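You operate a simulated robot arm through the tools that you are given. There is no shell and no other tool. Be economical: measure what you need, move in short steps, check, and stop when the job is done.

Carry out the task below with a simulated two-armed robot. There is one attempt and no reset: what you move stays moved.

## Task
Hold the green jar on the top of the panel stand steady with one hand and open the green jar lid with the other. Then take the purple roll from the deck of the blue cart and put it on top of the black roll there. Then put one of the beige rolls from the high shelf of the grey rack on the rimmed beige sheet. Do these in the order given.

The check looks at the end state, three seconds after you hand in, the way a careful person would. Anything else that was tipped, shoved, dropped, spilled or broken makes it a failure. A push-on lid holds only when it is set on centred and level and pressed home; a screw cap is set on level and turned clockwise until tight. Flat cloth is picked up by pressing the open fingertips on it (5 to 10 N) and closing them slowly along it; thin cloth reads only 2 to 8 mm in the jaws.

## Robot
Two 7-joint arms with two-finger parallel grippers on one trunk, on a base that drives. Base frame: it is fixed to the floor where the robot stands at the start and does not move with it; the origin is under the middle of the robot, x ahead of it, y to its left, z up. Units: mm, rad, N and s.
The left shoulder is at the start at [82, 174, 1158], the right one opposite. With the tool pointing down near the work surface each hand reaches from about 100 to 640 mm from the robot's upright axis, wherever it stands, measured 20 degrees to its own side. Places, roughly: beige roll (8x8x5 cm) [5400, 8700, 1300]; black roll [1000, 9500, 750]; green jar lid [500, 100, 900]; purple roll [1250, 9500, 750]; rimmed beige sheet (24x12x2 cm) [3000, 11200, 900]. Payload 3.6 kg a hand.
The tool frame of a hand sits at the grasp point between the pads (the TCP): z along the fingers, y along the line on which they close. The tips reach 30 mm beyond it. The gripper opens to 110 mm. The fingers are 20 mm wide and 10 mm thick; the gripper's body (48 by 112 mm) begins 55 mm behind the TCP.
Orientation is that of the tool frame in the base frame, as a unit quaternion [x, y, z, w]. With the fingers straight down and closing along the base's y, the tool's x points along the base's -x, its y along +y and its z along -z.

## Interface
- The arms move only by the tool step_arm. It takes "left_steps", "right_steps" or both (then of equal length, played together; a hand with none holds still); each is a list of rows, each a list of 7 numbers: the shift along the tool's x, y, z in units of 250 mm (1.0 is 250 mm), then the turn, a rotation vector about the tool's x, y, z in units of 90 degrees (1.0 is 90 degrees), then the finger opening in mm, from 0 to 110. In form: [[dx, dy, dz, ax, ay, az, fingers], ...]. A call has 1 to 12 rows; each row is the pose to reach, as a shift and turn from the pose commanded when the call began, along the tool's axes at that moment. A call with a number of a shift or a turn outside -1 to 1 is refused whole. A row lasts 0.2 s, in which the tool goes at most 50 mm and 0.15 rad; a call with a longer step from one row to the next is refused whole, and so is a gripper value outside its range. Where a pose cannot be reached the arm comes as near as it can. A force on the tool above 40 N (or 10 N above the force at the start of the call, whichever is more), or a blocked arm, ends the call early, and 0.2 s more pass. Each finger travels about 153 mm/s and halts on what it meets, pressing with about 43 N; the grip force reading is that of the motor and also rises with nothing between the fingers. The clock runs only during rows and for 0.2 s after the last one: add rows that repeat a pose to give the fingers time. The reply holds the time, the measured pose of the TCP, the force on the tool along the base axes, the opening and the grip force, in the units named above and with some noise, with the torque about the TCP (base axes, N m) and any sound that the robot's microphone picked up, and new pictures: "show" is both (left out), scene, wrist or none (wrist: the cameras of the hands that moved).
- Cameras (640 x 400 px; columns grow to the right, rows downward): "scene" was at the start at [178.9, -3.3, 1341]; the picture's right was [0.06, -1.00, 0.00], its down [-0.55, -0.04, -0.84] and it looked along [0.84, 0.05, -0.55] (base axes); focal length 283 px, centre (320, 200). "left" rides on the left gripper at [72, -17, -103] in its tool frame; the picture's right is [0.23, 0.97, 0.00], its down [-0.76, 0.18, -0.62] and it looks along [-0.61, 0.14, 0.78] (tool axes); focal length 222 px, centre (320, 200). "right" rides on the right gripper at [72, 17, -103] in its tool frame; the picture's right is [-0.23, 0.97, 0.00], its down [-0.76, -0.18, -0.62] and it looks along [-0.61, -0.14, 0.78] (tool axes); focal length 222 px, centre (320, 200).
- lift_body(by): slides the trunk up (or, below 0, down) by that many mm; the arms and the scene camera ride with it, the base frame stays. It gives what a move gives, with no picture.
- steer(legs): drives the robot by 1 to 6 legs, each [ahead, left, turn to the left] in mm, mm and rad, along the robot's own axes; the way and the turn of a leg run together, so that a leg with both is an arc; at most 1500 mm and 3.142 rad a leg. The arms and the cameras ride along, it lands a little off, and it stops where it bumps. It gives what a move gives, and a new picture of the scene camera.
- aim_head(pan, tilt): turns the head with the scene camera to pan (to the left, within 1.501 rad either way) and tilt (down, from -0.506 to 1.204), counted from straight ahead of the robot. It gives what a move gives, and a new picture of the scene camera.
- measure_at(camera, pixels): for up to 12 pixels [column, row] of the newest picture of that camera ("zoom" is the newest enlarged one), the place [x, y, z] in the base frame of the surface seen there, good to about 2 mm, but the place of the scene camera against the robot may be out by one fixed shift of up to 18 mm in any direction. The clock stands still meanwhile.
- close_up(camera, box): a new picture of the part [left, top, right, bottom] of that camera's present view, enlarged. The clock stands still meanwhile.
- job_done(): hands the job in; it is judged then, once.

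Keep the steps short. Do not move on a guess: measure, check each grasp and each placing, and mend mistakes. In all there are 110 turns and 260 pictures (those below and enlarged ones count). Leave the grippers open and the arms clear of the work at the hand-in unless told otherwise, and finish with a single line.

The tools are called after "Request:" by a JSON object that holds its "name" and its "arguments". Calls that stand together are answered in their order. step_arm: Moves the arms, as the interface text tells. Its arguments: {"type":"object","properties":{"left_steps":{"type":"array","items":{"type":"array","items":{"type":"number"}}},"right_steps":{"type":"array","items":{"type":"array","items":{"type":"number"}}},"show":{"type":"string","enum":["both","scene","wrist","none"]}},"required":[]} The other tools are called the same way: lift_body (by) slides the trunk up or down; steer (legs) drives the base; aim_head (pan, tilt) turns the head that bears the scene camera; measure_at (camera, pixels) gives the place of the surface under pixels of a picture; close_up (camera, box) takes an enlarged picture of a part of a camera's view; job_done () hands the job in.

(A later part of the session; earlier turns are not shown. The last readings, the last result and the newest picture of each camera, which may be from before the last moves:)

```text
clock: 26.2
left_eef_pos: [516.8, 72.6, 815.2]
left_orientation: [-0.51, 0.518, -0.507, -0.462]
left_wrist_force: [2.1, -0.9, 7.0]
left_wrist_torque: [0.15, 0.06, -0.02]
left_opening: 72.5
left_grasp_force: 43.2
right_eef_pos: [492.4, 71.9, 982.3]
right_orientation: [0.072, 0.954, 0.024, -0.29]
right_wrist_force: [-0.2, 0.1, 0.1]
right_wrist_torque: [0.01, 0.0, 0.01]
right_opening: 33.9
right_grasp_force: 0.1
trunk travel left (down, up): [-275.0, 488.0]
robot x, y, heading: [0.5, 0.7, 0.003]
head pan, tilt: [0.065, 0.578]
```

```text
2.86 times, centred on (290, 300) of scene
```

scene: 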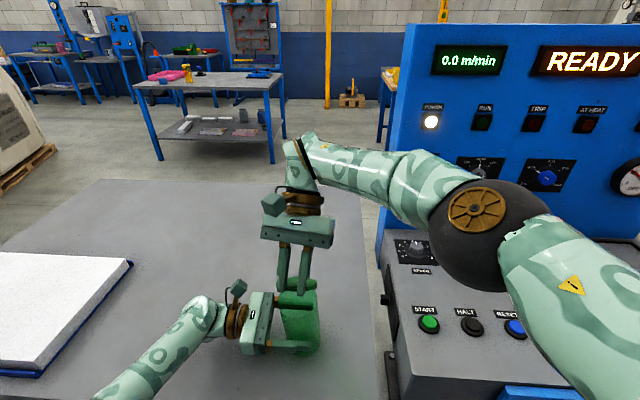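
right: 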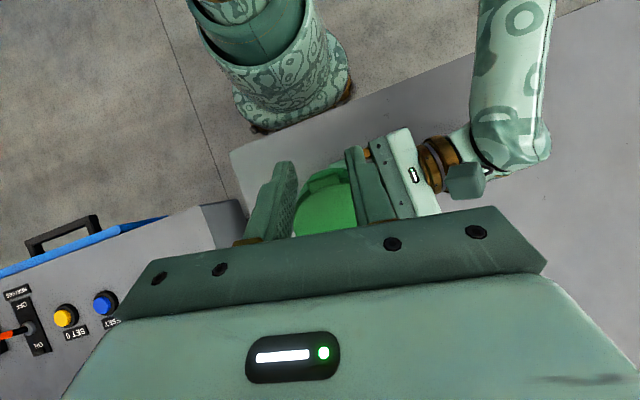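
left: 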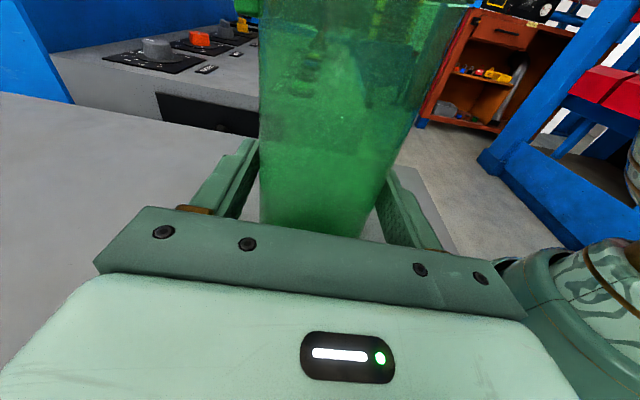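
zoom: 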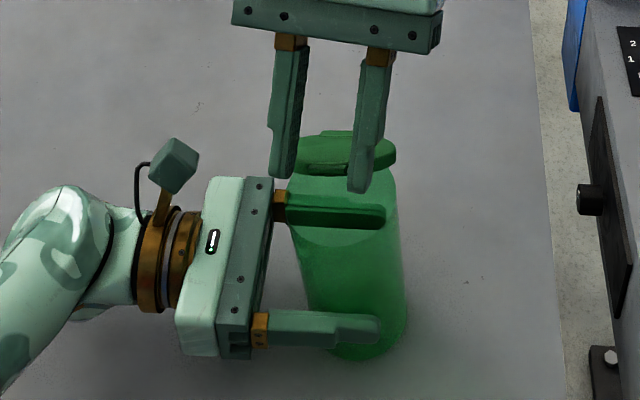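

The lid stays up by itself. I'll retreat along the fingers, return to vertical, and move in front of the tab at a safe height with the fingers closed.

Request:
{"name": "step_arm", "arguments": {"right_steps": [[0, 0, -0.16, 0, 0, 0, 34], [0, 0, -0.32, 0, 0, 0, 34], [0.063, -0.01, -0.278, 0, -0.077, 0, 34], [0.127, -0.019, -0.236, 0, -0.153, 0, 20], [0.19, -0.028, -0.193, 0, -0.23, 0, 10], [0.254, -0.037, -0.15, 0, -0.306, 0, 0], [0.317, -0.046, -0.108, 0, -0.383, 0, 0], [0.317, -0.046, -0.108, 0, -0.383, 0, 0]], "show": "both"}}

```text
clock: 28.0
left_eef_pos: [516.2, 73.8, 813.4]
left_orientation: [-0.511, 0.518, -0.507, -0.463]
left_wrist_force: [-0.8, 2.2, 8.4]
left_wrist_torque: [0.32, 0.26, -0.03]
left_opening: 71.9
left_grasp_force: 43.2
right_eef_pos: [440.8, 66.6, 1050.4]
right_orientation: [0.064, 0.998, 0.001, -0.004]
right_wrist_force: [-0.4, 0.0, -0.4]
right_wrist_torque: [-0.03, 0.03, 0.01]
right_opening: 0.0
right_grasp_force: 37.7
right hand out of reach, approached as far as the arm can: row 1, 2, 3
trunk travel left (down, up): [-275.0, 488.0]
robot x, y, heading: [-1.2, -3.9, 0.002]
head pan, tilt: [0.065, 0.578]
```

scene: 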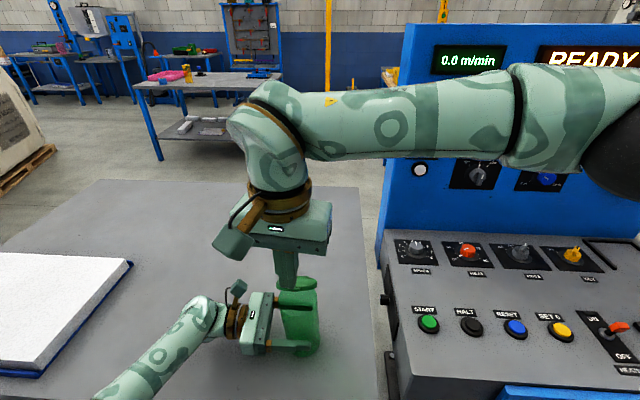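
right: 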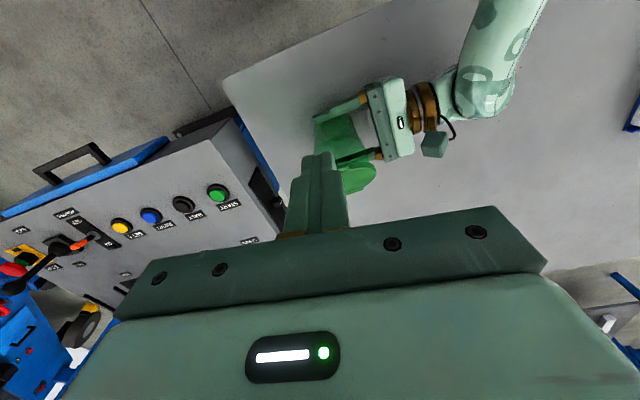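

Let me measure the lid now from the right camera.

Request:
{"name": "close_up", "arguments": {"camera": "right", "box": [290, 80, 430, 200]}}

Request:
{"name": "close_up", "arguments": {"camera": "scene", "box": [230, 250, 350, 370]}}

Request:
{"name": "measure_at", "arguments": {"camera": "right", "pixels": [[352, 175], [365, 165], [345, 185], [345, 130], [330, 125], [325, 118], [350, 160], [370, 180]]}}

```text
3.33 times, centred on (360, 140) of right
```

zoom: 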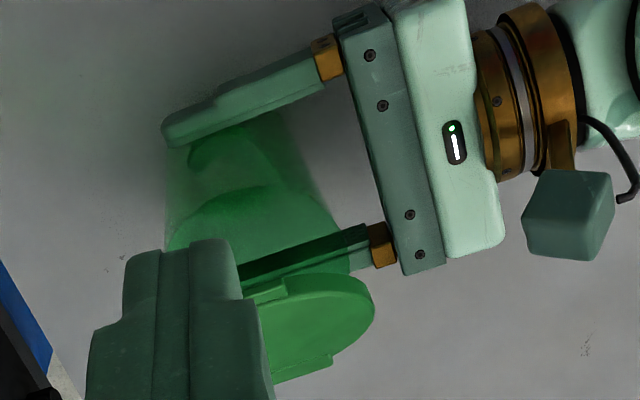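

```text
3.33 times, centred on (290, 310) of scene
```

zoom: 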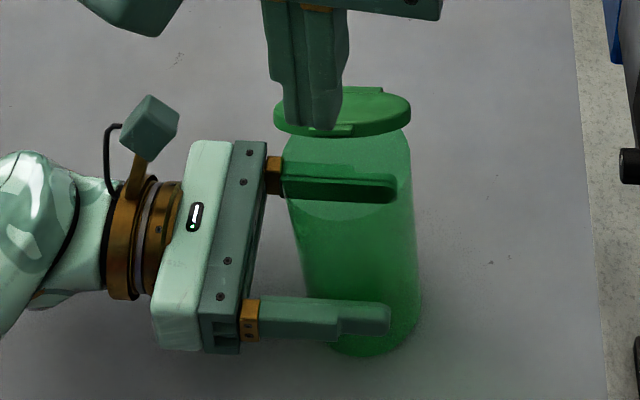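

```text
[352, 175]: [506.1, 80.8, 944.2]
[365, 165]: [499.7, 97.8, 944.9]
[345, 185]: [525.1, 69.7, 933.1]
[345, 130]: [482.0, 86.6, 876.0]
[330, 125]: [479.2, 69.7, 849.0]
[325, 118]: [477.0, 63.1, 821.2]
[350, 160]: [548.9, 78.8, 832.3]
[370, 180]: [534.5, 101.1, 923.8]
```

The lid is up about 33° and the jar mouth is clear. I'll lower the closed fingers in front of the tab (tips z≈928), then push forward to swing the lid past vertical.

Request:
{"name": "step_arm", "arguments": {"right_steps": [[0, 0, 0.16, 0, 0, 0, 0], [0, 0, 0.32, 0, 0, 0, 0], [0, 0, 0.368, 0, 0, 0, 0], [-0.1, 0, 0.368, 0, 0, 0, 0], [-0.16, 0, 0.368, 0, 0, 0, 0], [-0.22, 0, 0.368, 0, 0, 0, 0], [-0.28, 0, 0.368, 0, 0, 0, 0], [-0.32, 0, 0.368, 0, 0, 0, 0]], "show": "both"}}

Request:
{"name": "close_up", "arguments": {"camera": "scene", "box": [230, 230, 370, 370]}}

```text
clock: 29.8
left_eef_pos: [516.8, 74.0, 813.4]
left_orientation: [0.516, -0.514, 0.506, 0.462]
left_wrist_force: [5.5, 0.2, -0.6]
left_wrist_torque: [-0.44, 1.08, 0.0]
left_opening: 80.5
left_grasp_force: 43.1
right_eef_pos: [512.2, 57.7, 960.2]
right_orientation: [0.063, 0.998, 0.002, -0.009]
right_wrist_force: [-8.0, -1.8, 9.5]
right_wrist_torque: [0.11, -0.1, 0.11]
right_opening: 0.1
right_grasp_force: 38.0
trunk travel left (down, up): [-275.0, 488.0]
robot x, y, heading: [-2.3, -0.2, -0.0]
head pan, tilt: [0.065, 0.578]
stopped in row 8 (right hand): the force on the tool passed its limit at 42 N (the readings are from after the stop); the commanded pose is now the measured one
```

scene: 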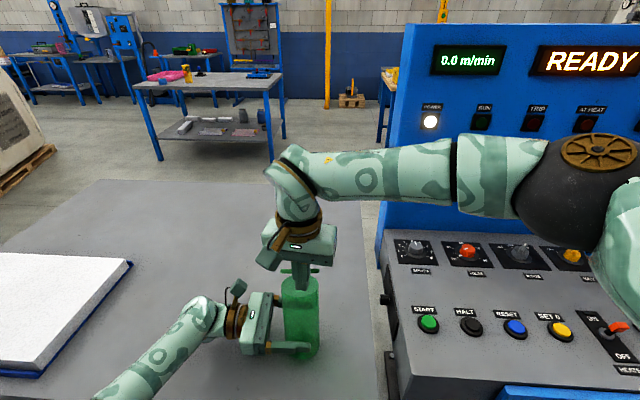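
right: 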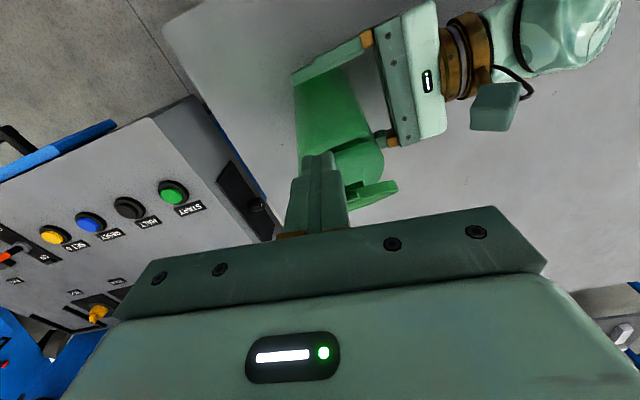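

```text
2.86 times, centred on (300, 300) of scene
```

zoom: 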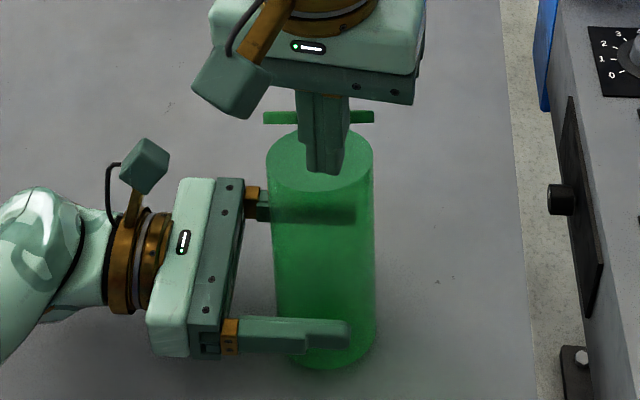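

The push stopped at 42 N. I'll measure the lid's angle and the jar's place before continuing.

Request:
{"name": "close_up", "arguments": {"camera": "right", "box": [280, 60, 440, 220]}}

Request:
{"name": "measure_at", "arguments": {"camera": "right", "pixels": [[360, 193], [385, 187], [352, 208], [370, 200], [365, 150], [345, 145], [320, 145], [305, 85], [355, 183], [393, 184]]}}

```text
2.50 times, centred on (360, 140) of right
```

zoom: 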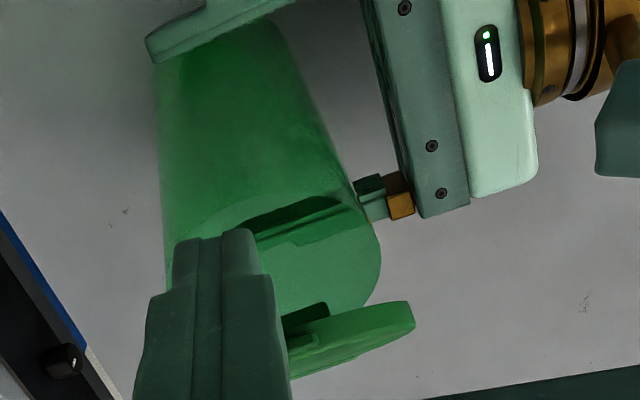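

```text
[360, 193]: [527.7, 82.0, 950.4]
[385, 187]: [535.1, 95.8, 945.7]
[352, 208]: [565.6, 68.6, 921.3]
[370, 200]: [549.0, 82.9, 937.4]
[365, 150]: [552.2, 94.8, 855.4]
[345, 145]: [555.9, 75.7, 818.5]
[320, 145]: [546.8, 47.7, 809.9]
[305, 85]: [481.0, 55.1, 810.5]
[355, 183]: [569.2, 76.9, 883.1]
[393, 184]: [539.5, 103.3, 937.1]
```

The lid is at about 60° now, and the peak came from friction as the tab slid up the finger. I'll back off a little, centre on the lid, then push slowly along the arc (forward and slightly up).

Request:
{"name": "step_arm", "arguments": {"right_steps": [[0.03, 0, 0, 0, 0, 0, 0], [0.03, 0.024, 0, 0, 0, 0, 0], [0, 0.024, 0, 0, 0, 0, 0], [-0.02, 0.024, -0.009, 0, 0, 0, 0], [-0.04, 0.024, -0.018, 0, 0, 0, 0], [-0.066, 0.024, -0.025, 0, 0, 0, 0], [-0.092, 0.024, -0.032, 0, 0, 0, 0], [-0.12, 0.024, -0.034, 0, 0, 0, 0], [-0.146, 0.024, -0.036, 0, 0, 0, 0]], "show": "both"}}

Request:
{"name": "close_up", "arguments": {"camera": "scene", "box": [230, 230, 370, 370]}}

```text
clock: 30.9
left_eef_pos: [517.7, 73.6, 811.3]
left_orientation: [0.519, -0.511, 0.505, 0.464]
left_wrist_force: [4.3, 0.2, 0.7]
left_wrist_torque: [-0.49, 1.12, -0.08]
left_opening: 79.4
left_grasp_force: 42.9
right_eef_pos: [516.6, 65.8, 965.6]
right_orientation: [0.061, 0.998, 0.004, -0.007]
right_wrist_force: [-6.9, -1.7, 10.6]
right_wrist_torque: [0.12, -0.09, 0.09]
right_opening: 0.0
right_grasp_force: 37.7
trunk travel left (down, up): [-275.0, 488.0]
robot x, y, heading: [2.3, 0.4, 0.002]
head pan, tilt: [0.065, 0.578]
stopped in row 5 (right hand): the force on the tool passed its limit at 43 N (the readings are from after the stop); the commanded pose is now the measured one
```

scene: 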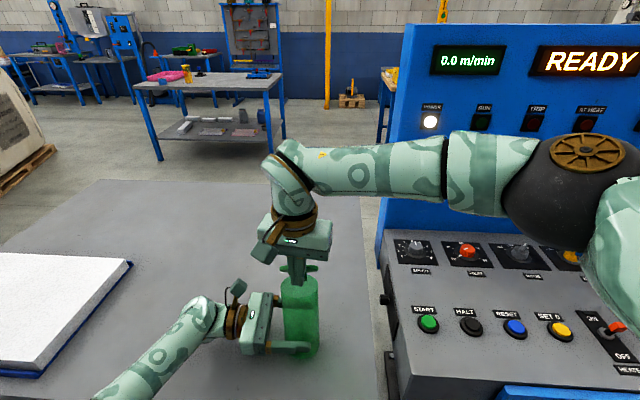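
right: 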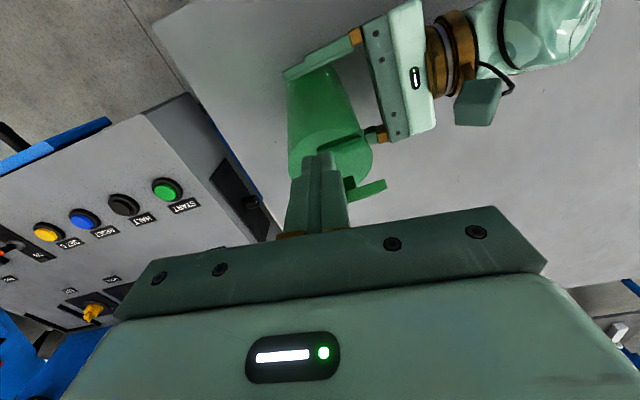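

```text
2.86 times, centred on (300, 300) of scene
```

zoom: 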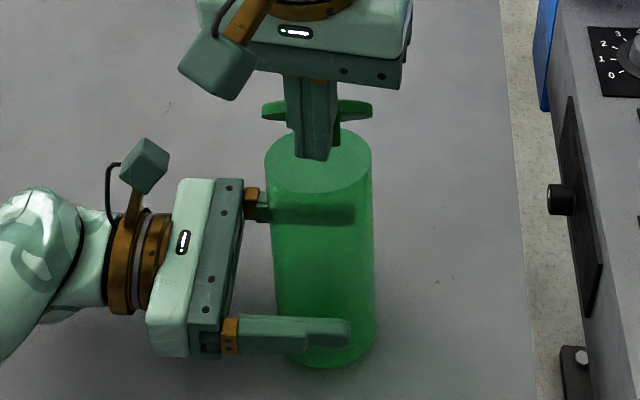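

I'll take a closer look at the lid and hinge.

Request:
{"name": "close_up", "arguments": {"camera": "right", "box": [290, 120, 410, 220]}}

Request:
{"name": "measure_at", "arguments": {"camera": "zoom", "pixels": [[320, 320], [380, 325], [480, 330], [500, 325], [350, 350], [420, 340], [330, 400], [330, 290], [345, 300], [400, 235], [250, 120]]}}

Request:
{"name": "close_up", "arguments": {"camera": "scene", "box": [270, 250, 340, 320]}}

```text
4.00 times, centred on (350, 170) of right
```

zoom: 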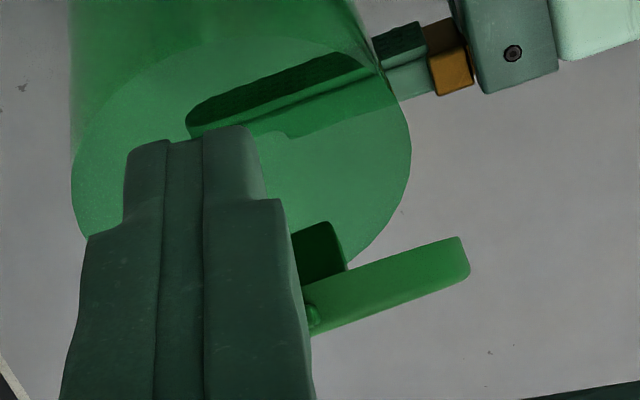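

```text
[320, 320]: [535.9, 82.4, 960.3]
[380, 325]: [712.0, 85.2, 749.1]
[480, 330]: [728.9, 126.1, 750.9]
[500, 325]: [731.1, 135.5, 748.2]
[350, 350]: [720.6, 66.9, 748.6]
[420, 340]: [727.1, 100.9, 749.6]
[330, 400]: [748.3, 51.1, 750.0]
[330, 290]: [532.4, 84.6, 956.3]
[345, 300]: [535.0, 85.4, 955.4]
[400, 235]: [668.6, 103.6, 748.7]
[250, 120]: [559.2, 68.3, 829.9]
```

```text
5.71 times, centred on (305, 285) of scene
```

zoom: 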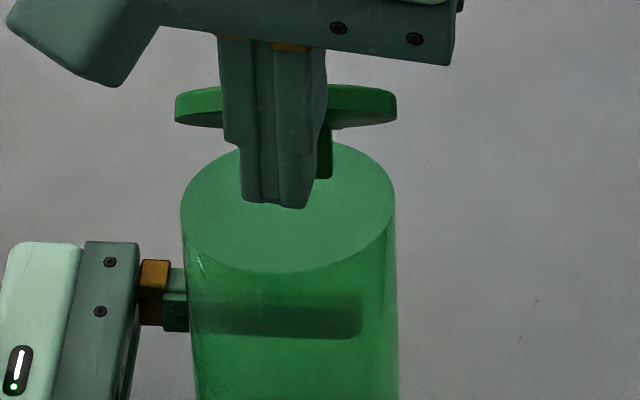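

Request:
{"name": "measure_at", "arguments": {"camera": "zoom", "pixels": [[185, 210], [392, 200], [285, 270], [220, 165], [370, 165], [350, 155], [345, 210], [326, 160], [190, 105], [380, 100], [200, 390], [390, 390]]}}

```text
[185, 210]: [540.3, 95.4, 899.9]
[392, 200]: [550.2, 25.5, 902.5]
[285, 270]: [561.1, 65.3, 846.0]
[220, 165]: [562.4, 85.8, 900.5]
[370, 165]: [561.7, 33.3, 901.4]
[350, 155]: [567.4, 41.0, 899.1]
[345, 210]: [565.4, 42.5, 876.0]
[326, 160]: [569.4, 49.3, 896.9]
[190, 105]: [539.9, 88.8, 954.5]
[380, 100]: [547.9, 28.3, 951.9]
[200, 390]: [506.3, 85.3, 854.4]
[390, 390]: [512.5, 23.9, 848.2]
```

I need to know whether the jar is tilted, so I'll look with the left camera.

Request:
{"name": "close_up", "arguments": {"camera": "left", "box": [0, 0, 640, 400]}}

Request:
{"name": "close_up", "arguments": {"camera": "scene", "box": [250, 260, 350, 370]}}

```text
1.00 times, centred on (320, 200) of left (not enlarged: the box is as wide or as high as the picture)
```

zoom: 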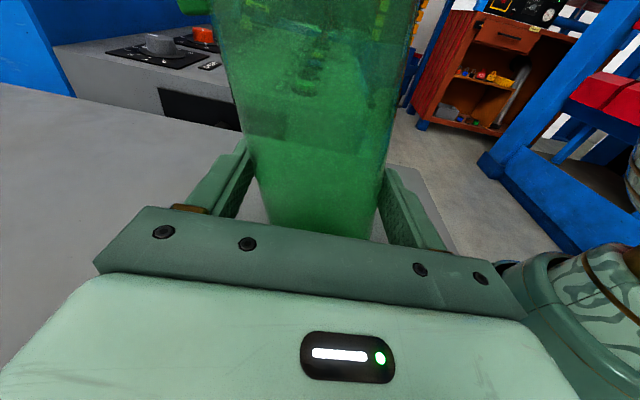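

```text
3.64 times, centred on (300, 315) of scene
```

zoom: 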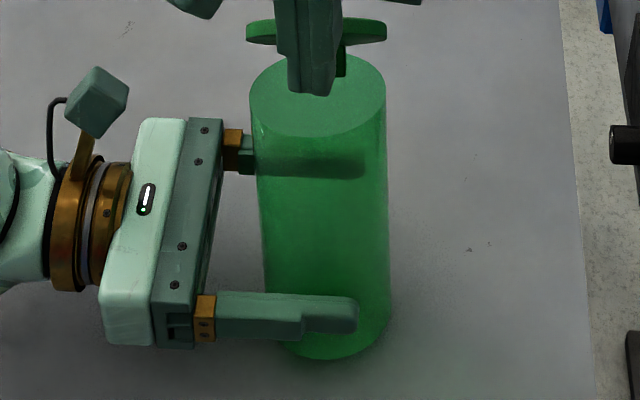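

The left camera shows the jar leaning forward a bit in the grip. The vertical finger jams on the tab by friction, so it pushes the jar rather than the lid. I'll back off and see if the grip squares the jar up again.

Request:
{"name": "step_arm", "arguments": {"right_steps": [[0.05, 0, 0, 0, 0, 0, 0], [0.12, 0, 0, 0, 0, 0, 0], [0.24, 0, 0, 0, 0, 0, 0], [0.24, 0, 0, 0, 0, 0, 0]], "show": "both"}}

Request:
{"name": "close_up", "arguments": {"camera": "left", "box": [0, 0, 640, 400]}}

Request:
{"name": "close_up", "arguments": {"camera": "right", "box": [260, 40, 420, 200]}}

```text
clock: 31.9
left_eef_pos: [518.5, 74.0, 809.4]
left_orientation: [0.518, -0.513, 0.503, 0.463]
left_wrist_force: [0.4, 0.0, -2.1]
left_wrist_torque: [0.03, 0.01, -0.02]
left_opening: 75.7
left_grasp_force: 43.5
right_eef_pos: [459.1, 72.9, 964.5]
right_orientation: [0.062, 0.998, 0.002, -0.008]
right_wrist_force: [0.1, -0.5, -0.1]
right_wrist_torque: [0.0, 0.0, 0.02]
right_opening: 0.1
right_grasp_force: 37.4
trunk travel left (down, up): [-275.0, 488.0]
robot x, y, heading: [0.3, -1.2, 0.005]
head pan, tilt: [0.065, 0.578]
```

scene: 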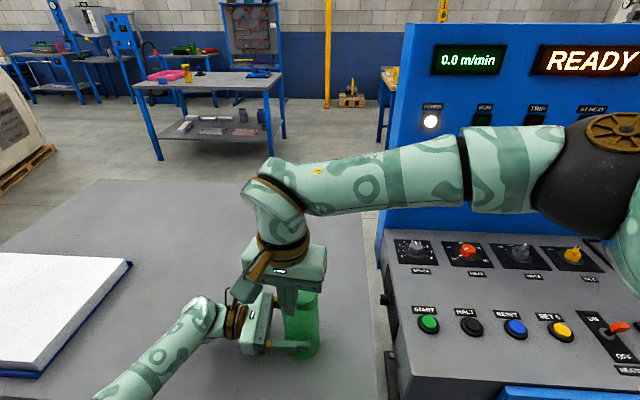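
right: 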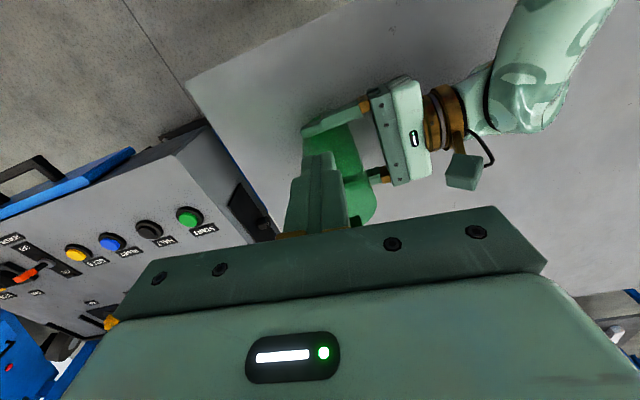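

```text
1.00 times, centred on (320, 200) of left (not enlarged: the box is as wide or as high as the picture)
```

zoom: 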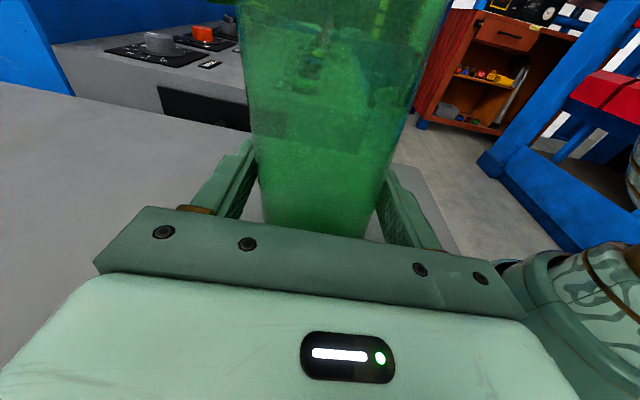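

```text
2.50 times, centred on (340, 120) of right
```

zoom: 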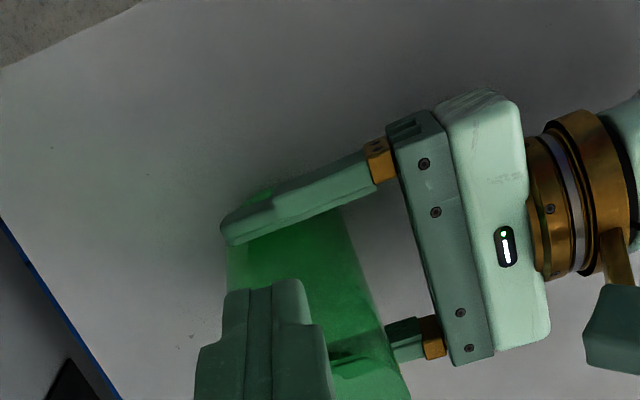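

The grip squared the jar back up (75.7 mm). I'll raise the right hand to see the lid.

Request:
{"name": "step_arm", "arguments": {"right_steps": [[0.1, 0, -0.15, 0, 0, 0, 0], [0.14, 0, -0.3, 0, 0, 0, 0], [0.14, 0, -0.36, 0, 0, 0, 0]], "show": "wrist"}}

Request:
{"name": "close_up", "arguments": {"camera": "right", "box": [270, 60, 430, 200]}}

Request:
{"name": "close_up", "arguments": {"camera": "scene", "box": [230, 230, 370, 370]}}

```text
clock: 32.7
left_eef_pos: [518.2, 74.0, 811.2]
left_orientation: [0.519, -0.513, 0.504, 0.462]
left_wrist_force: [-0.1, 0.1, -3.1]
left_wrist_torque: [0.02, -0.02, 0.02]
left_opening: 75.0
left_grasp_force: 42.6
right_eef_pos: [425.0, 75.2, 1055.1]
right_orientation: [0.062, 0.998, 0.003, -0.009]
right_wrist_force: [-0.6, -0.8, 0.1]
right_wrist_torque: [-0.01, 0.03, -0.03]
right_opening: 0.0
right_grasp_force: 37.9
trunk travel left (down, up): [-275.0, 488.0]
robot x, y, heading: [-4.2, -2.3, 0.002]
head pan, tilt: [0.065, 0.578]
```

right: 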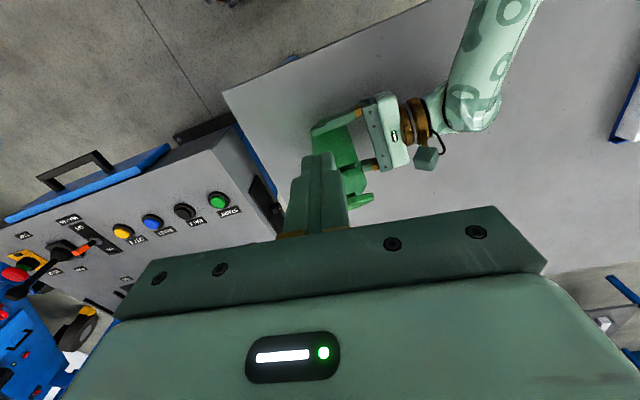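

```text
2.86 times, centred on (350, 130) of right
```

zoom: 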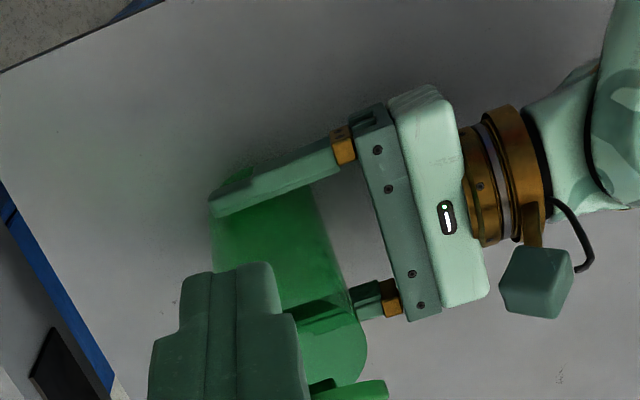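

```text
2.86 times, centred on (300, 300) of scene
```

zoom: 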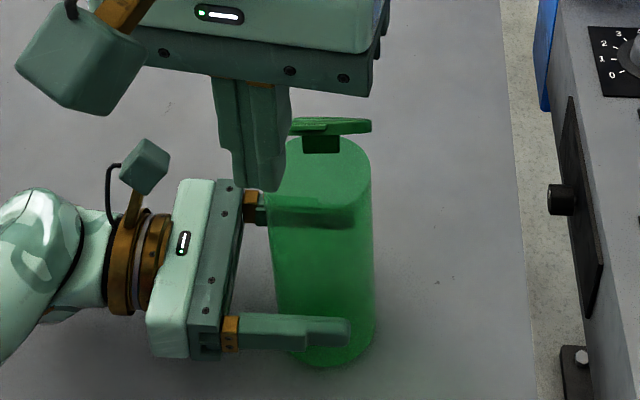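

The jar is upright and the lid is at about 50°. I'll come in again in front of the tab with the tips lower (z≈915). This time the push will move up faster than the arc, so friction helps lift the lid instead of jamming.

Request:
{"name": "step_arm", "arguments": {"right_steps": [[0, 0, 0.2, 0, 0, 0, 0], [0, 0, 0.4, 0, 0, 0, 0], [-0.1, 0, 0.44, 0, 0, 0, 0], [-0.2, 0, 0.44, 0, 0, 0, 0], [-0.24, 0, 0.44, 0, 0, 0, 0]], "show": "none"}}

Request:
{"name": "step_arm", "arguments": {"right_steps": [[-0.02, 0, 0, 0, 0, 0, 0], [-0.048, 0, -0.04, 0, 0, 0, 0], [-0.076, 0, -0.076, 0, 0, 0, 0], [-0.106, 0, -0.11, 0, 0, 0, 0], [-0.137, 0, -0.141, 0, 0, 0, 0], [-0.17, 0, -0.164, 0, 0, 0, 0], [-0.202, 0, -0.18, 0, 0, 0, 0], [-0.235, 0, -0.188, 0, 0, 0, 0], [-0.268, 0, -0.188, 0, 0, 0, 0], [-0.3, 0, -0.184, 0, 0, 0, 0]], "show": "both"}}

Request:
{"name": "close_up", "arguments": {"camera": "scene", "box": [230, 230, 370, 370]}}

```text
clock: 33.9
left_eef_pos: [518.2, 73.7, 811.4]
left_orientation: [0.519, -0.512, 0.504, 0.463]
left_wrist_force: [-0.6, 0.4, -2.8]
left_wrist_torque: [0.04, -0.01, -0.01]
left_opening: 75.5
left_grasp_force: 42.8
right_eef_pos: [482.9, 69.9, 943.5]
right_orientation: [0.062, 0.998, 0.003, -0.007]
right_wrist_force: [0.2, -0.5, -0.1]
right_wrist_torque: [-0.01, -0.01, 0.0]
right_opening: 0.1
right_grasp_force: 37.7
trunk travel left (down, up): [-275.0, 488.0]
robot x, y, heading: [2.9, 0.4, 0.002]
head pan, tilt: [0.065, 0.578]
```

```text
clock: 36.1
left_eef_pos: [518.0, 75.2, 810.8]
left_orientation: [0.519, -0.512, 0.504, 0.463]
left_wrist_force: [-0.1, 0.2, -3.2]
left_wrist_torque: [0.04, 0.01, -0.02]
left_opening: 75.1
left_grasp_force: 43.1
right_eef_pos: [558.6, 61.1, 987.3]
right_orientation: [0.061, 0.998, 0.002, -0.007]
right_wrist_force: [-0.5, -0.1, 0.2]
right_wrist_torque: [0.0, 0.0, 0.0]
right_opening: 0.0
right_grasp_force: 37.9
trunk travel left (down, up): [-275.0, 488.0]
robot x, y, heading: [-0.6, -1.2, -0.002]
head pan, tilt: [0.065, 0.578]
```

scene: 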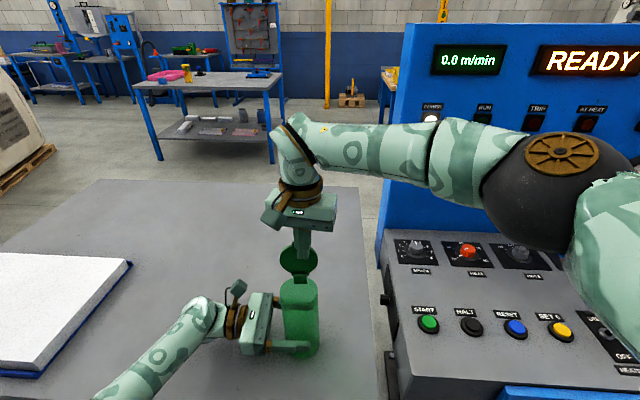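
right: 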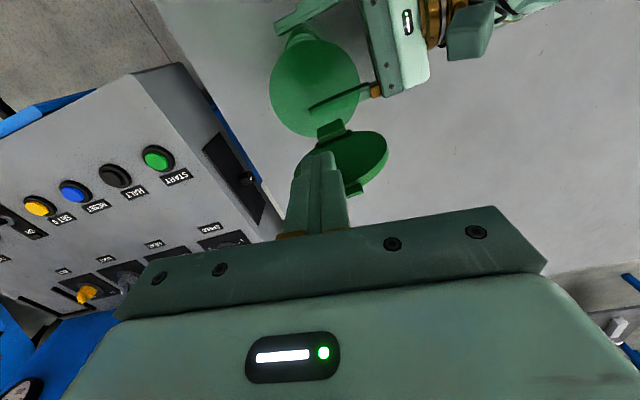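

```text
2.86 times, centred on (300, 300) of scene
```

zoom: 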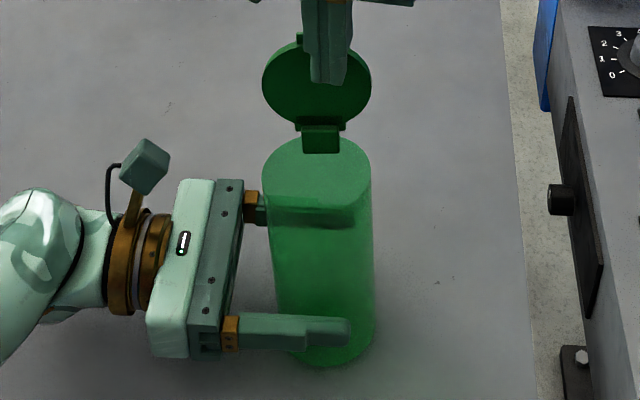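

The lid now stands open well past vertical with no force. I'll lift the right hand clear and open the left hand slowly.

Request:
{"name": "step_arm", "arguments": {"right_steps": [[0.05, 0, -0.1, 0, 0, 0, 0], [0.1, 0, -0.3, 0, 0, 0, 0], [0.1, 0, -0.48, 0, 0, 0, 0], [0.1, 0, -0.6, 0, 0, 0, 0]], "show": "none"}}

Request:
{"name": "step_arm", "arguments": {"left_steps": [[0, 0, 0, 0, 0, 0, 76], [0, 0, 0, 0, 0, 0, 78], [0, 0, 0, 0, 0, 0, 80], [0, 0, 0, 0, 0, 0, 83], [0, 0, 0, 0, 0, 0, 87], [0, 0, 0, 0, 0, 0, 92], [0, 0, 0, 0, 0, 0, 100], [0, 0, 0, 0, 0, 0, 110], [0, 0, 0, 0, 0, 0, 110]], "show": "both"}}

Request:
{"name": "close_up", "arguments": {"camera": "scene", "box": [230, 230, 370, 370]}}

```text
refused: row 2 steps farther than a row can; nothing moved
```

```text
clock: 38.1
left_eef_pos: [518.6, 73.2, 811.0]
left_orientation: [0.518, -0.513, 0.504, 0.463]
left_wrist_force: [0.4, 0.4, 0.3]
left_wrist_torque: [-0.01, 0.02, 0.0]
left_opening: 109.8
left_grasp_force: 0.0
right_eef_pos: [557.7, 60.1, 989.3]
right_orientation: [0.062, 0.998, 0.004, -0.007]
right_wrist_force: [0.2, 0.1, -1.1]
right_wrist_torque: [-0.03, -0.02, 0.01]
right_opening: 0.0
right_grasp_force: 37.5
trunk travel left (down, up): [-275.0, 488.0]
robot x, y, heading: [0.4, 1.0, 0.003]
head pan, tilt: [0.065, 0.578]
```

scene: 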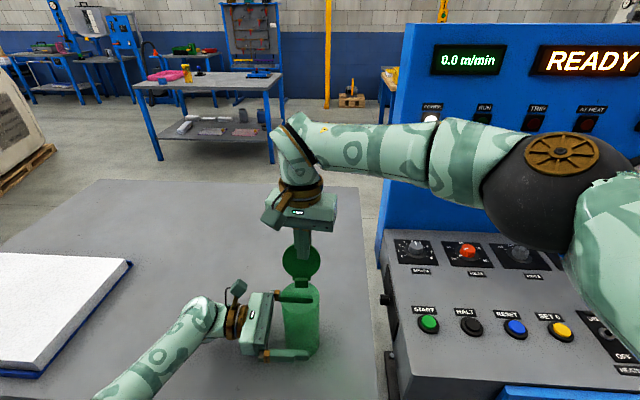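
left: 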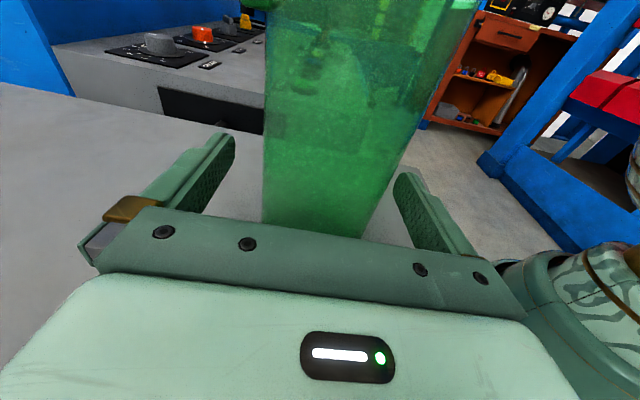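

```text
2.86 times, centred on (300, 300) of scene
```

zoom: 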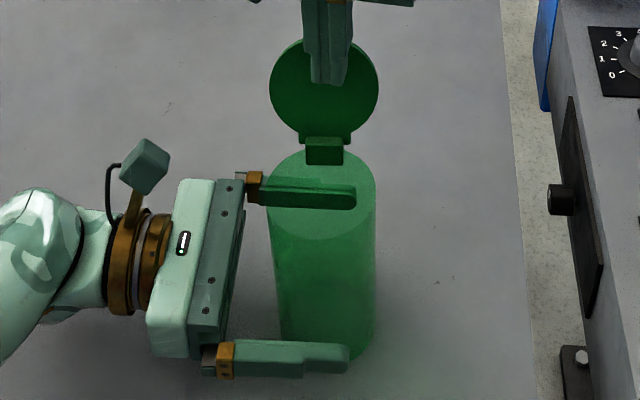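

The jar stands upright on its own with its lid open. I'll withdraw the right hand (back, then up) and the left hand straight along its fingers.

Request:
{"name": "step_arm", "arguments": {"right_steps": [[0.08, 0, 0, 0, 0, 0, 0], [0.2, 0, -0.1, 0, 0, 0, 0], [0.25, 0, -0.28, 0, 0, 0, 0], [0.25, 0, -0.46, 0, 0, 0, 0], [0.25, 0, -0.6, 0, 0, 0, 0]], "left_steps": [[0, 0, -0.1, 0, 0, 0, 110], [0, 0, -0.25, 0, 0, 0, 110], [0, 0, -0.4, 0, 0, 0, 110], [0, 0, -0.55, 0, 0, 0, 110], [0, 0, -0.6, 0, 0, 0, 110]], "show": "scene"}}

Request:
{"name": "close_up", "arguments": {"camera": "scene", "box": [230, 230, 370, 370]}}

```text
clock: 39.3
left_eef_pos: [508.7, 224.2, 818.6]
left_orientation: [0.518, -0.513, 0.504, 0.464]
left_wrist_force: [0.4, 0.7, 0.2]
left_wrist_torque: [0.02, -0.01, 0.02]
left_opening: 110.3
left_grasp_force: 0.0
right_eef_pos: [497.3, 67.3, 1141.6]
right_orientation: [0.061, 0.998, 0.003, -0.008]
right_wrist_force: [0.7, -0.4, 0.1]
right_wrist_torque: [-0.02, -0.01, -0.01]
right_opening: 0.0
right_grasp_force: 36.6
trunk travel left (down, up): [-275.0, 488.0]
robot x, y, heading: [0.1, 0.6, -0.0]
head pan, tilt: [0.065, 0.578]
```

scene: 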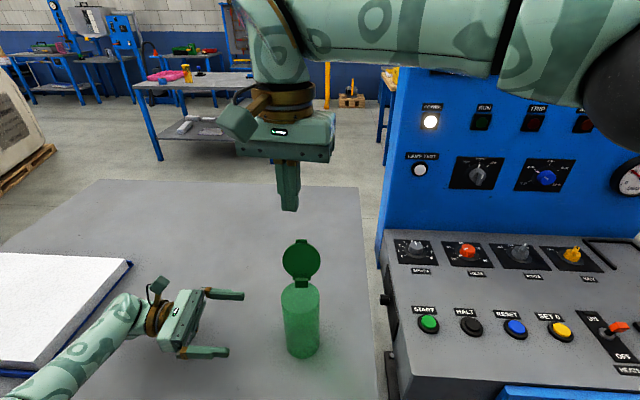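

```text
2.86 times, centred on (300, 300) of scene
```

zoom: 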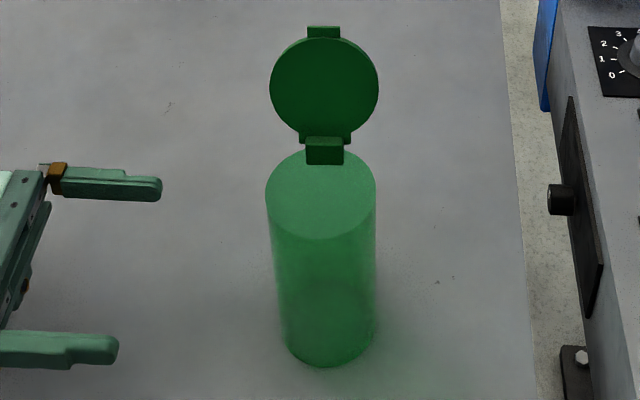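

Task one is done: the jar stands and the lid is open. Now I'll bring both arms to travel poses: left up and turning back down, right drawn in.

Request:
{"name": "step_arm", "arguments": {"left_steps": [[0.16, 0, 0, 0, 0, 0, 110], [0.32, 0, 0, 0, 0, 0, 110], [0.48, 0, 0, 0, 0, 0, 110], [0.64, 0, 0, 0, 0, 0, 110], [0.72, 0, 0, -0.05, -0.05, 0.05, 110], [0.72, 0, 0, -0.1, -0.1, 0.1, 110], [0.72, 0, 0, -0.15, -0.15, 0.15, 110], [0.72, 0, 0, -0.2, -0.2, 0.2, 110], [0.72, 0, 0, -0.25, -0.25, 0.25, 110], [0.72, 0, 0, -0.3, -0.3, 0.3, 110], [0.72, 0, 0, -0.35, -0.35, 0.35, 110], [0.72, 0, 0, -0.4, -0.4, 0.4, 110]], "right_steps": [[0.05, -0.1, 0, 0, 0, 0, 0], [0.1, -0.25, 0, 0, 0, 0, 0], [0.2, -0.4, 0, 0, 0, 0, 0], [0.3, -0.55, 0, 0, 0, 0, 0], [0.4, -0.7, 0, 0, 0, 0, 30], [0.5, -0.7, 0, 0, 0, 0, 60], [0.6, -0.7, 0, 0, 0, 0, 90], [0.6, -0.7, 0, 0, 0, 0, 110], [0.6, -0.7, 0, 0, 0, 0, 110], [0.6, -0.7, 0, 0, 0, 0, 110], [0.6, -0.7, 0, 0, 0, 0, 110], [0.6, -0.7, 0, 0, 0, 0, 110]], "show": "none"}}

Request:
{"name": "step_arm", "arguments": {"left_steps": [[0, 0, 0, -0.05, -0.05, 0.05, 110], [0, 0, 0, -0.1, -0.1, 0.1, 110], [0, 0, 0, -0.15, -0.15, 0.15, 110], [0, 0, 0, -0.2, -0.2, 0.2, 110], [0, 0, 0, -0.25, -0.25, 0.25, 110], [0, 0, 0, -0.3, -0.3, 0.3, 110], [0, 0, 0, -0.35, -0.35, 0.35, 110], [0, 0, 0, -0.37, -0.37, 0.37, 110], [0, 0, 0, -0.37, -0.37, 0.37, 110]], "show": "scene"}}

```text
clock: 41.9
left_eef_pos: [504.5, 212.1, 1000.8]
left_orientation: [-0.302, 0.883, -0.26, -0.247]
left_wrist_force: [0.3, 0.1, -0.4]
left_wrist_torque: [-0.02, 0.03, -0.01]
left_opening: 110.0
left_grasp_force: 0.1
right_eef_pos: [328.4, -87.4, 1142.6]
right_orientation: [0.062, 0.998, 0.003, -0.006]
right_wrist_force: [0.5, 0.3, 0.3]
right_wrist_torque: [-0.02, -0.05, 0.01]
right_opening: 110.1
right_grasp_force: 0.1
trunk travel left (down, up): [-275.0, 488.0]
robot x, y, heading: [-0.8, -0.2, -0.002]
head pan, tilt: [0.065, 0.578]
```

```text
clock: 43.9
left_eef_pos: [504.3, 211.5, 1001.4]
left_orientation: [-0.024, 0.999, 0.032, 0.018]
left_wrist_force: [0.1, -0.3, 0.1]
left_wrist_torque: [-0.01, 0.0, -0.02]
left_opening: 110.1
left_grasp_force: 0.0
right_eef_pos: [327.9, -86.4, 1143.3]
right_orientation: [0.062, 0.998, 0.003, -0.008]
right_wrist_force: [-0.1, 0.0, 0.1]
right_wrist_torque: [-0.01, 0.03, -0.02]
right_opening: 110.1
right_grasp_force: 0.0
trunk travel left (down, up): [-275.0, 488.0]
robot x, y, heading: [1.0, -2.8, -0.002]
head pan, tilt: [0.065, 0.578]
```

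scene: 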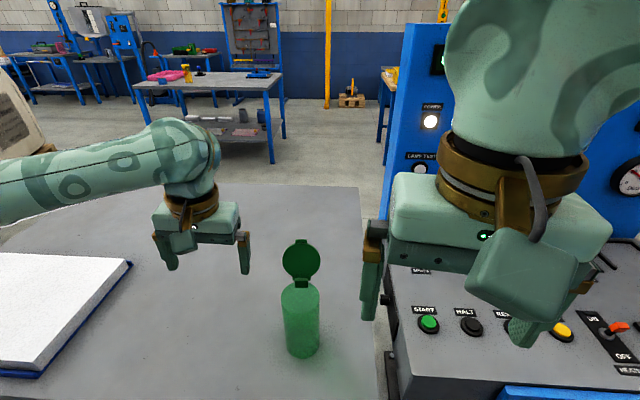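

Both arms are out. I'll straighten the left hand and pull it in and up, then look left toward the blue cart.

Request:
{"name": "step_arm", "arguments": {"left_steps": [[0.05, 0, -0.15, 0.041, 0.023, 0.03, 110], [0.1, 0, -0.33, 0.041, 0.023, 0.03, 110], [0.25, 0, -0.45, 0.041, 0.023, 0.03, 110], [0.42, 0, -0.52, 0.041, 0.023, 0.03, 110], [0.6, 0, -0.55, 0.041, 0.023, 0.03, 110], [0.6, 0, -0.55, 0.041, 0.023, 0.03, 110]], "right_steps": [[0, 0, -0.05, 0.004, -0.01, -0.079, 110], [0, 0, -0.1, 0.004, -0.01, -0.079, 110], [0, 0, -0.1, 0.004, -0.01, -0.079, 110], [0, -0.1, -0.1, 0.004, -0.01, -0.079, 110], [0, -0.2, -0.1, 0.004, -0.01, -0.079, 110], [0, -0.2, -0.1, 0.004, -0.01, -0.079, 110]], "show": "none"}}

Request:
{"name": "aim_head", "arguments": {"pan": 1.5, "tilt": 0.25}}

Request:
{"name": "aim_head", "arguments": {"pan": 0.6, "tilt": 0.25}}

```text
clock: 45.3
left_eef_pos: [348.7, 195.6, 1133.8]
left_orientation: [0.0, 1.0, 0.0, -0.001]
left_wrist_force: [1.2, -0.5, -0.8]
left_wrist_torque: [-0.02, 0.01, -0.02]
left_opening: 109.8
left_grasp_force: 0.1
right_eef_pos: [324.0, -136.7, 1167.0]
right_orientation: [-0.001, 1.0, 0.0, -0.001]
right_wrist_force: [0.0, -0.5, 0.3]
right_wrist_torque: [0.05, 0.03, -0.01]
right_opening: 110.1
right_grasp_force: 0.1
trunk travel left (down, up): [-275.0, 488.0]
robot x, y, heading: [2.6, 1.5, -0.005]
head pan, tilt: [0.065, 0.578]
```

```text
clock: 46.8
left_eef_pos: [349.1, 194.0, 1134.0]
left_orientation: [0.0, 1.0, 0.0, 0.0]
left_wrist_force: [0.3, -0.1, 0.0]
left_wrist_torque: [-0.02, -0.02, -0.02]
left_opening: 110.2
left_grasp_force: 0.0
right_eef_pos: [323.9, -135.3, 1166.1]
right_orientation: [0.0, 1.0, -0.001, 0.0]
right_wrist_force: [0.6, 0.0, -0.8]
right_wrist_torque: [-0.02, 0.0, 0.0]
right_opening: 109.9
right_grasp_force: 0.0
trunk travel left (down, up): [-275.0, 488.0]
robot x, y, heading: [1.8, 0.1, 0.0]
head pan, tilt: [1.499, 0.25]
```

scene: 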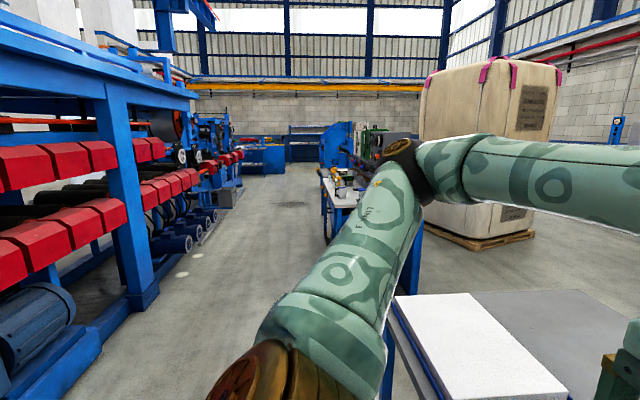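

```text
clock: 48.0
left_eef_pos: [349.0, 195.1, 1134.5]
left_orientation: [0.001, 1.0, 0.0, -0.001]
left_wrist_force: [0.6, -0.5, -0.3]
left_wrist_torque: [0.01, 0.0, 0.0]
left_opening: 109.9
left_grasp_force: 0.1
right_eef_pos: [323.5, -137.6, 1166.2]
right_orientation: [0.0, 1.0, -0.001, 0.0]
right_wrist_force: [0.1, 0.9, -0.5]
right_wrist_torque: [0.04, 0.01, -0.01]
right_opening: 110.0
right_grasp_force: 0.1
trunk travel left (down, up): [-275.0, 488.0]
robot x, y, heading: [-0.3, 0.7, 0.0]
head pan, tilt: [0.6, 0.25]
```

scene: 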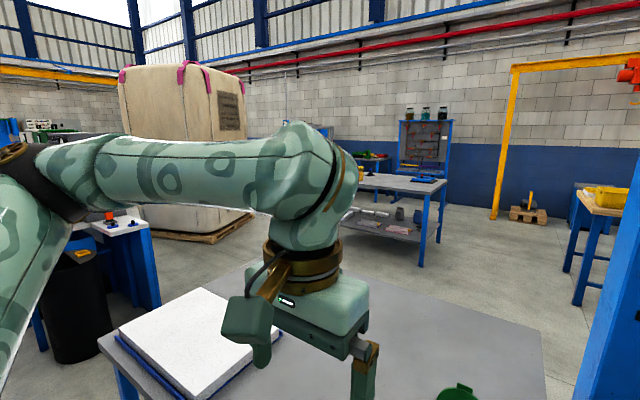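

The aisle to the left looks drivable between the machine (left) and the tables (right). I'll look that way again and measure the sides.

Request:
{"name": "aim_head", "arguments": {"pan": 1.5, "tilt": 0.25}}

Request:
{"name": "measure_at", "arguments": {"camera": "scene", "pixels": [[155, 290], [185, 250], [218, 225], [240, 195], [325, 225], [330, 190], [385, 330], [280, 178], [265, 155], [340, 145], [300, 150], [410, 250]]}}

Request:
{"name": "close_up", "arguments": {"camera": "scene", "box": [180, 100, 440, 260]}}

```text
clock: 49.2
left_eef_pos: [348.3, 195.3, 1132.9]
left_orientation: [0.0, 1.0, 0.0, -0.001]
left_wrist_force: [0.6, -0.3, -0.6]
left_wrist_torque: [0.01, -0.01, 0.02]
left_opening: 109.9
left_grasp_force: 0.1
right_eef_pos: [323.3, -137.5, 1167.3]
right_orientation: [0.0, 1.0, 0.0, 0.0]
right_wrist_force: [-0.7, -0.8, 1.2]
right_wrist_torque: [0.0, -0.04, -0.01]
right_opening: 109.9
right_grasp_force: 0.0
trunk travel left (down, up): [-275.0, 488.0]
robot x, y, heading: [0.7, 0.9, -0.001]
head pan, tilt: [1.499, 0.25]
```

scene: 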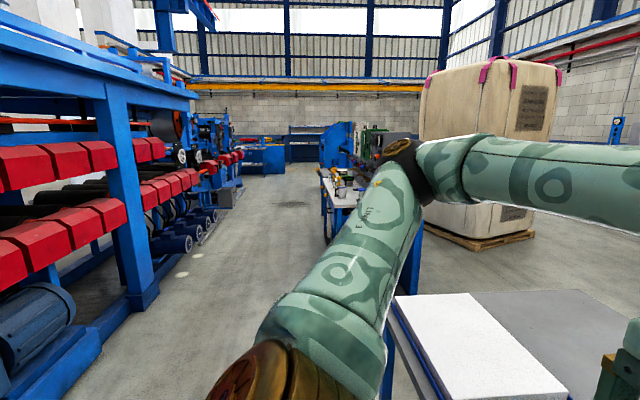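

```text
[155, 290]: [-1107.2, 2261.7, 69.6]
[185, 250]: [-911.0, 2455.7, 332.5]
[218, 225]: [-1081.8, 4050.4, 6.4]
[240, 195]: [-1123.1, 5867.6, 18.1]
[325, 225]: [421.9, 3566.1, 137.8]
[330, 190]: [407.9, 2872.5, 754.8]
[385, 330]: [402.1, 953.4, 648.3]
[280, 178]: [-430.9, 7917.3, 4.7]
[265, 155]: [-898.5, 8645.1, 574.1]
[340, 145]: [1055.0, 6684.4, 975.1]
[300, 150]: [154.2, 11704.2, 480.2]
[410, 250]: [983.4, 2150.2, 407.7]
```

```text
2.46 times, centred on (310, 180) of scene
```

zoom: 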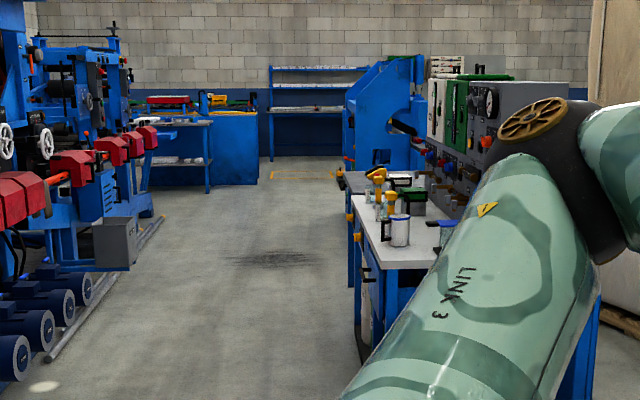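

The aisle is free from x≈−900 to x≈+400. I'll back off to x≈−250, turn left, and drive about 5.5 m along it.

Request:
{"name": "steer", "arguments": {"legs": [[-260, 0, 0], [0, 0, 1.571], [1500, 0, 0], [1500, 0, 0], [1500, 0, 0], [1000, 0, 0]]}}

Request:
{"name": "aim_head", "arguments": {"pan": -0.4, "tilt": 0.3}}

```text
clock: 80.9
left_eef_pos: [-474.5, 5866.0, 1134.9]
left_orientation: [-0.705, 0.709, -0.001, -0.001]
left_wrist_force: [0.0, 0.8, 0.3]
left_wrist_torque: [0.0, 0.03, 0.0]
left_opening: 110.2
left_grasp_force: 0.0
right_eef_pos: [-142.7, 5838.7, 1166.4]
right_orientation: [-0.707, 0.708, -0.001, 0.0]
right_wrist_force: [-0.3, 0.7, -0.2]
right_wrist_torque: [-0.01, -0.01, 0.01]
right_opening: 110.1
right_grasp_force: 0.1
trunk travel left (down, up): [-275.0, 488.0]
robot x, y, heading: [-284.0, 5515.3, 1.568]
head pan, tilt: [1.499, 0.25]
```

scene: 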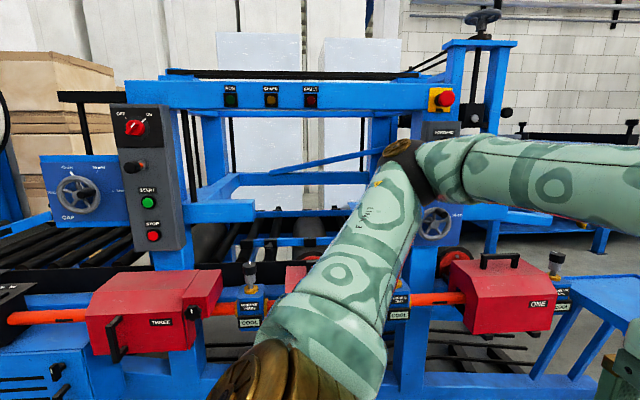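

```text
clock: 82.7
left_eef_pos: [-474.6, 5865.6, 1134.3]
left_orientation: [-0.705, 0.709, -0.001, -0.001]
left_wrist_force: [0.0, 0.0, -0.1]
left_wrist_torque: [0.03, -0.02, 0.01]
left_opening: 110.2
left_grasp_force: 0.0
right_eef_pos: [-142.7, 5837.8, 1166.8]
right_orientation: [-0.706, 0.708, 0.0, 0.0]
right_wrist_force: [-0.4, 0.1, 0.3]
right_wrist_torque: [0.0, 0.03, 0.03]
right_opening: 110.1
right_grasp_force: 0.1
trunk travel left (down, up): [-275.0, 488.0]
robot x, y, heading: [-279.0, 5516.7, 1.569]
head pan, tilt: [-0.4, 0.3]
```

scene: 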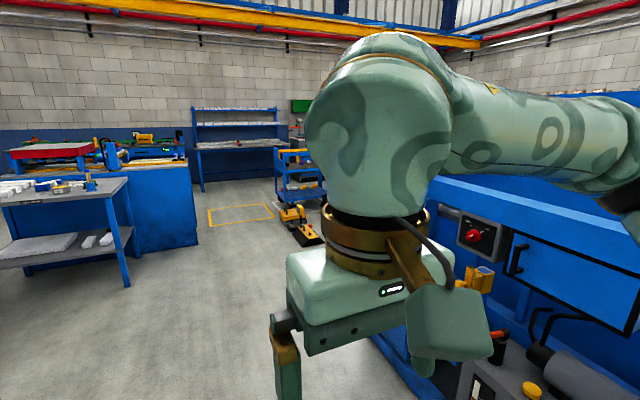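

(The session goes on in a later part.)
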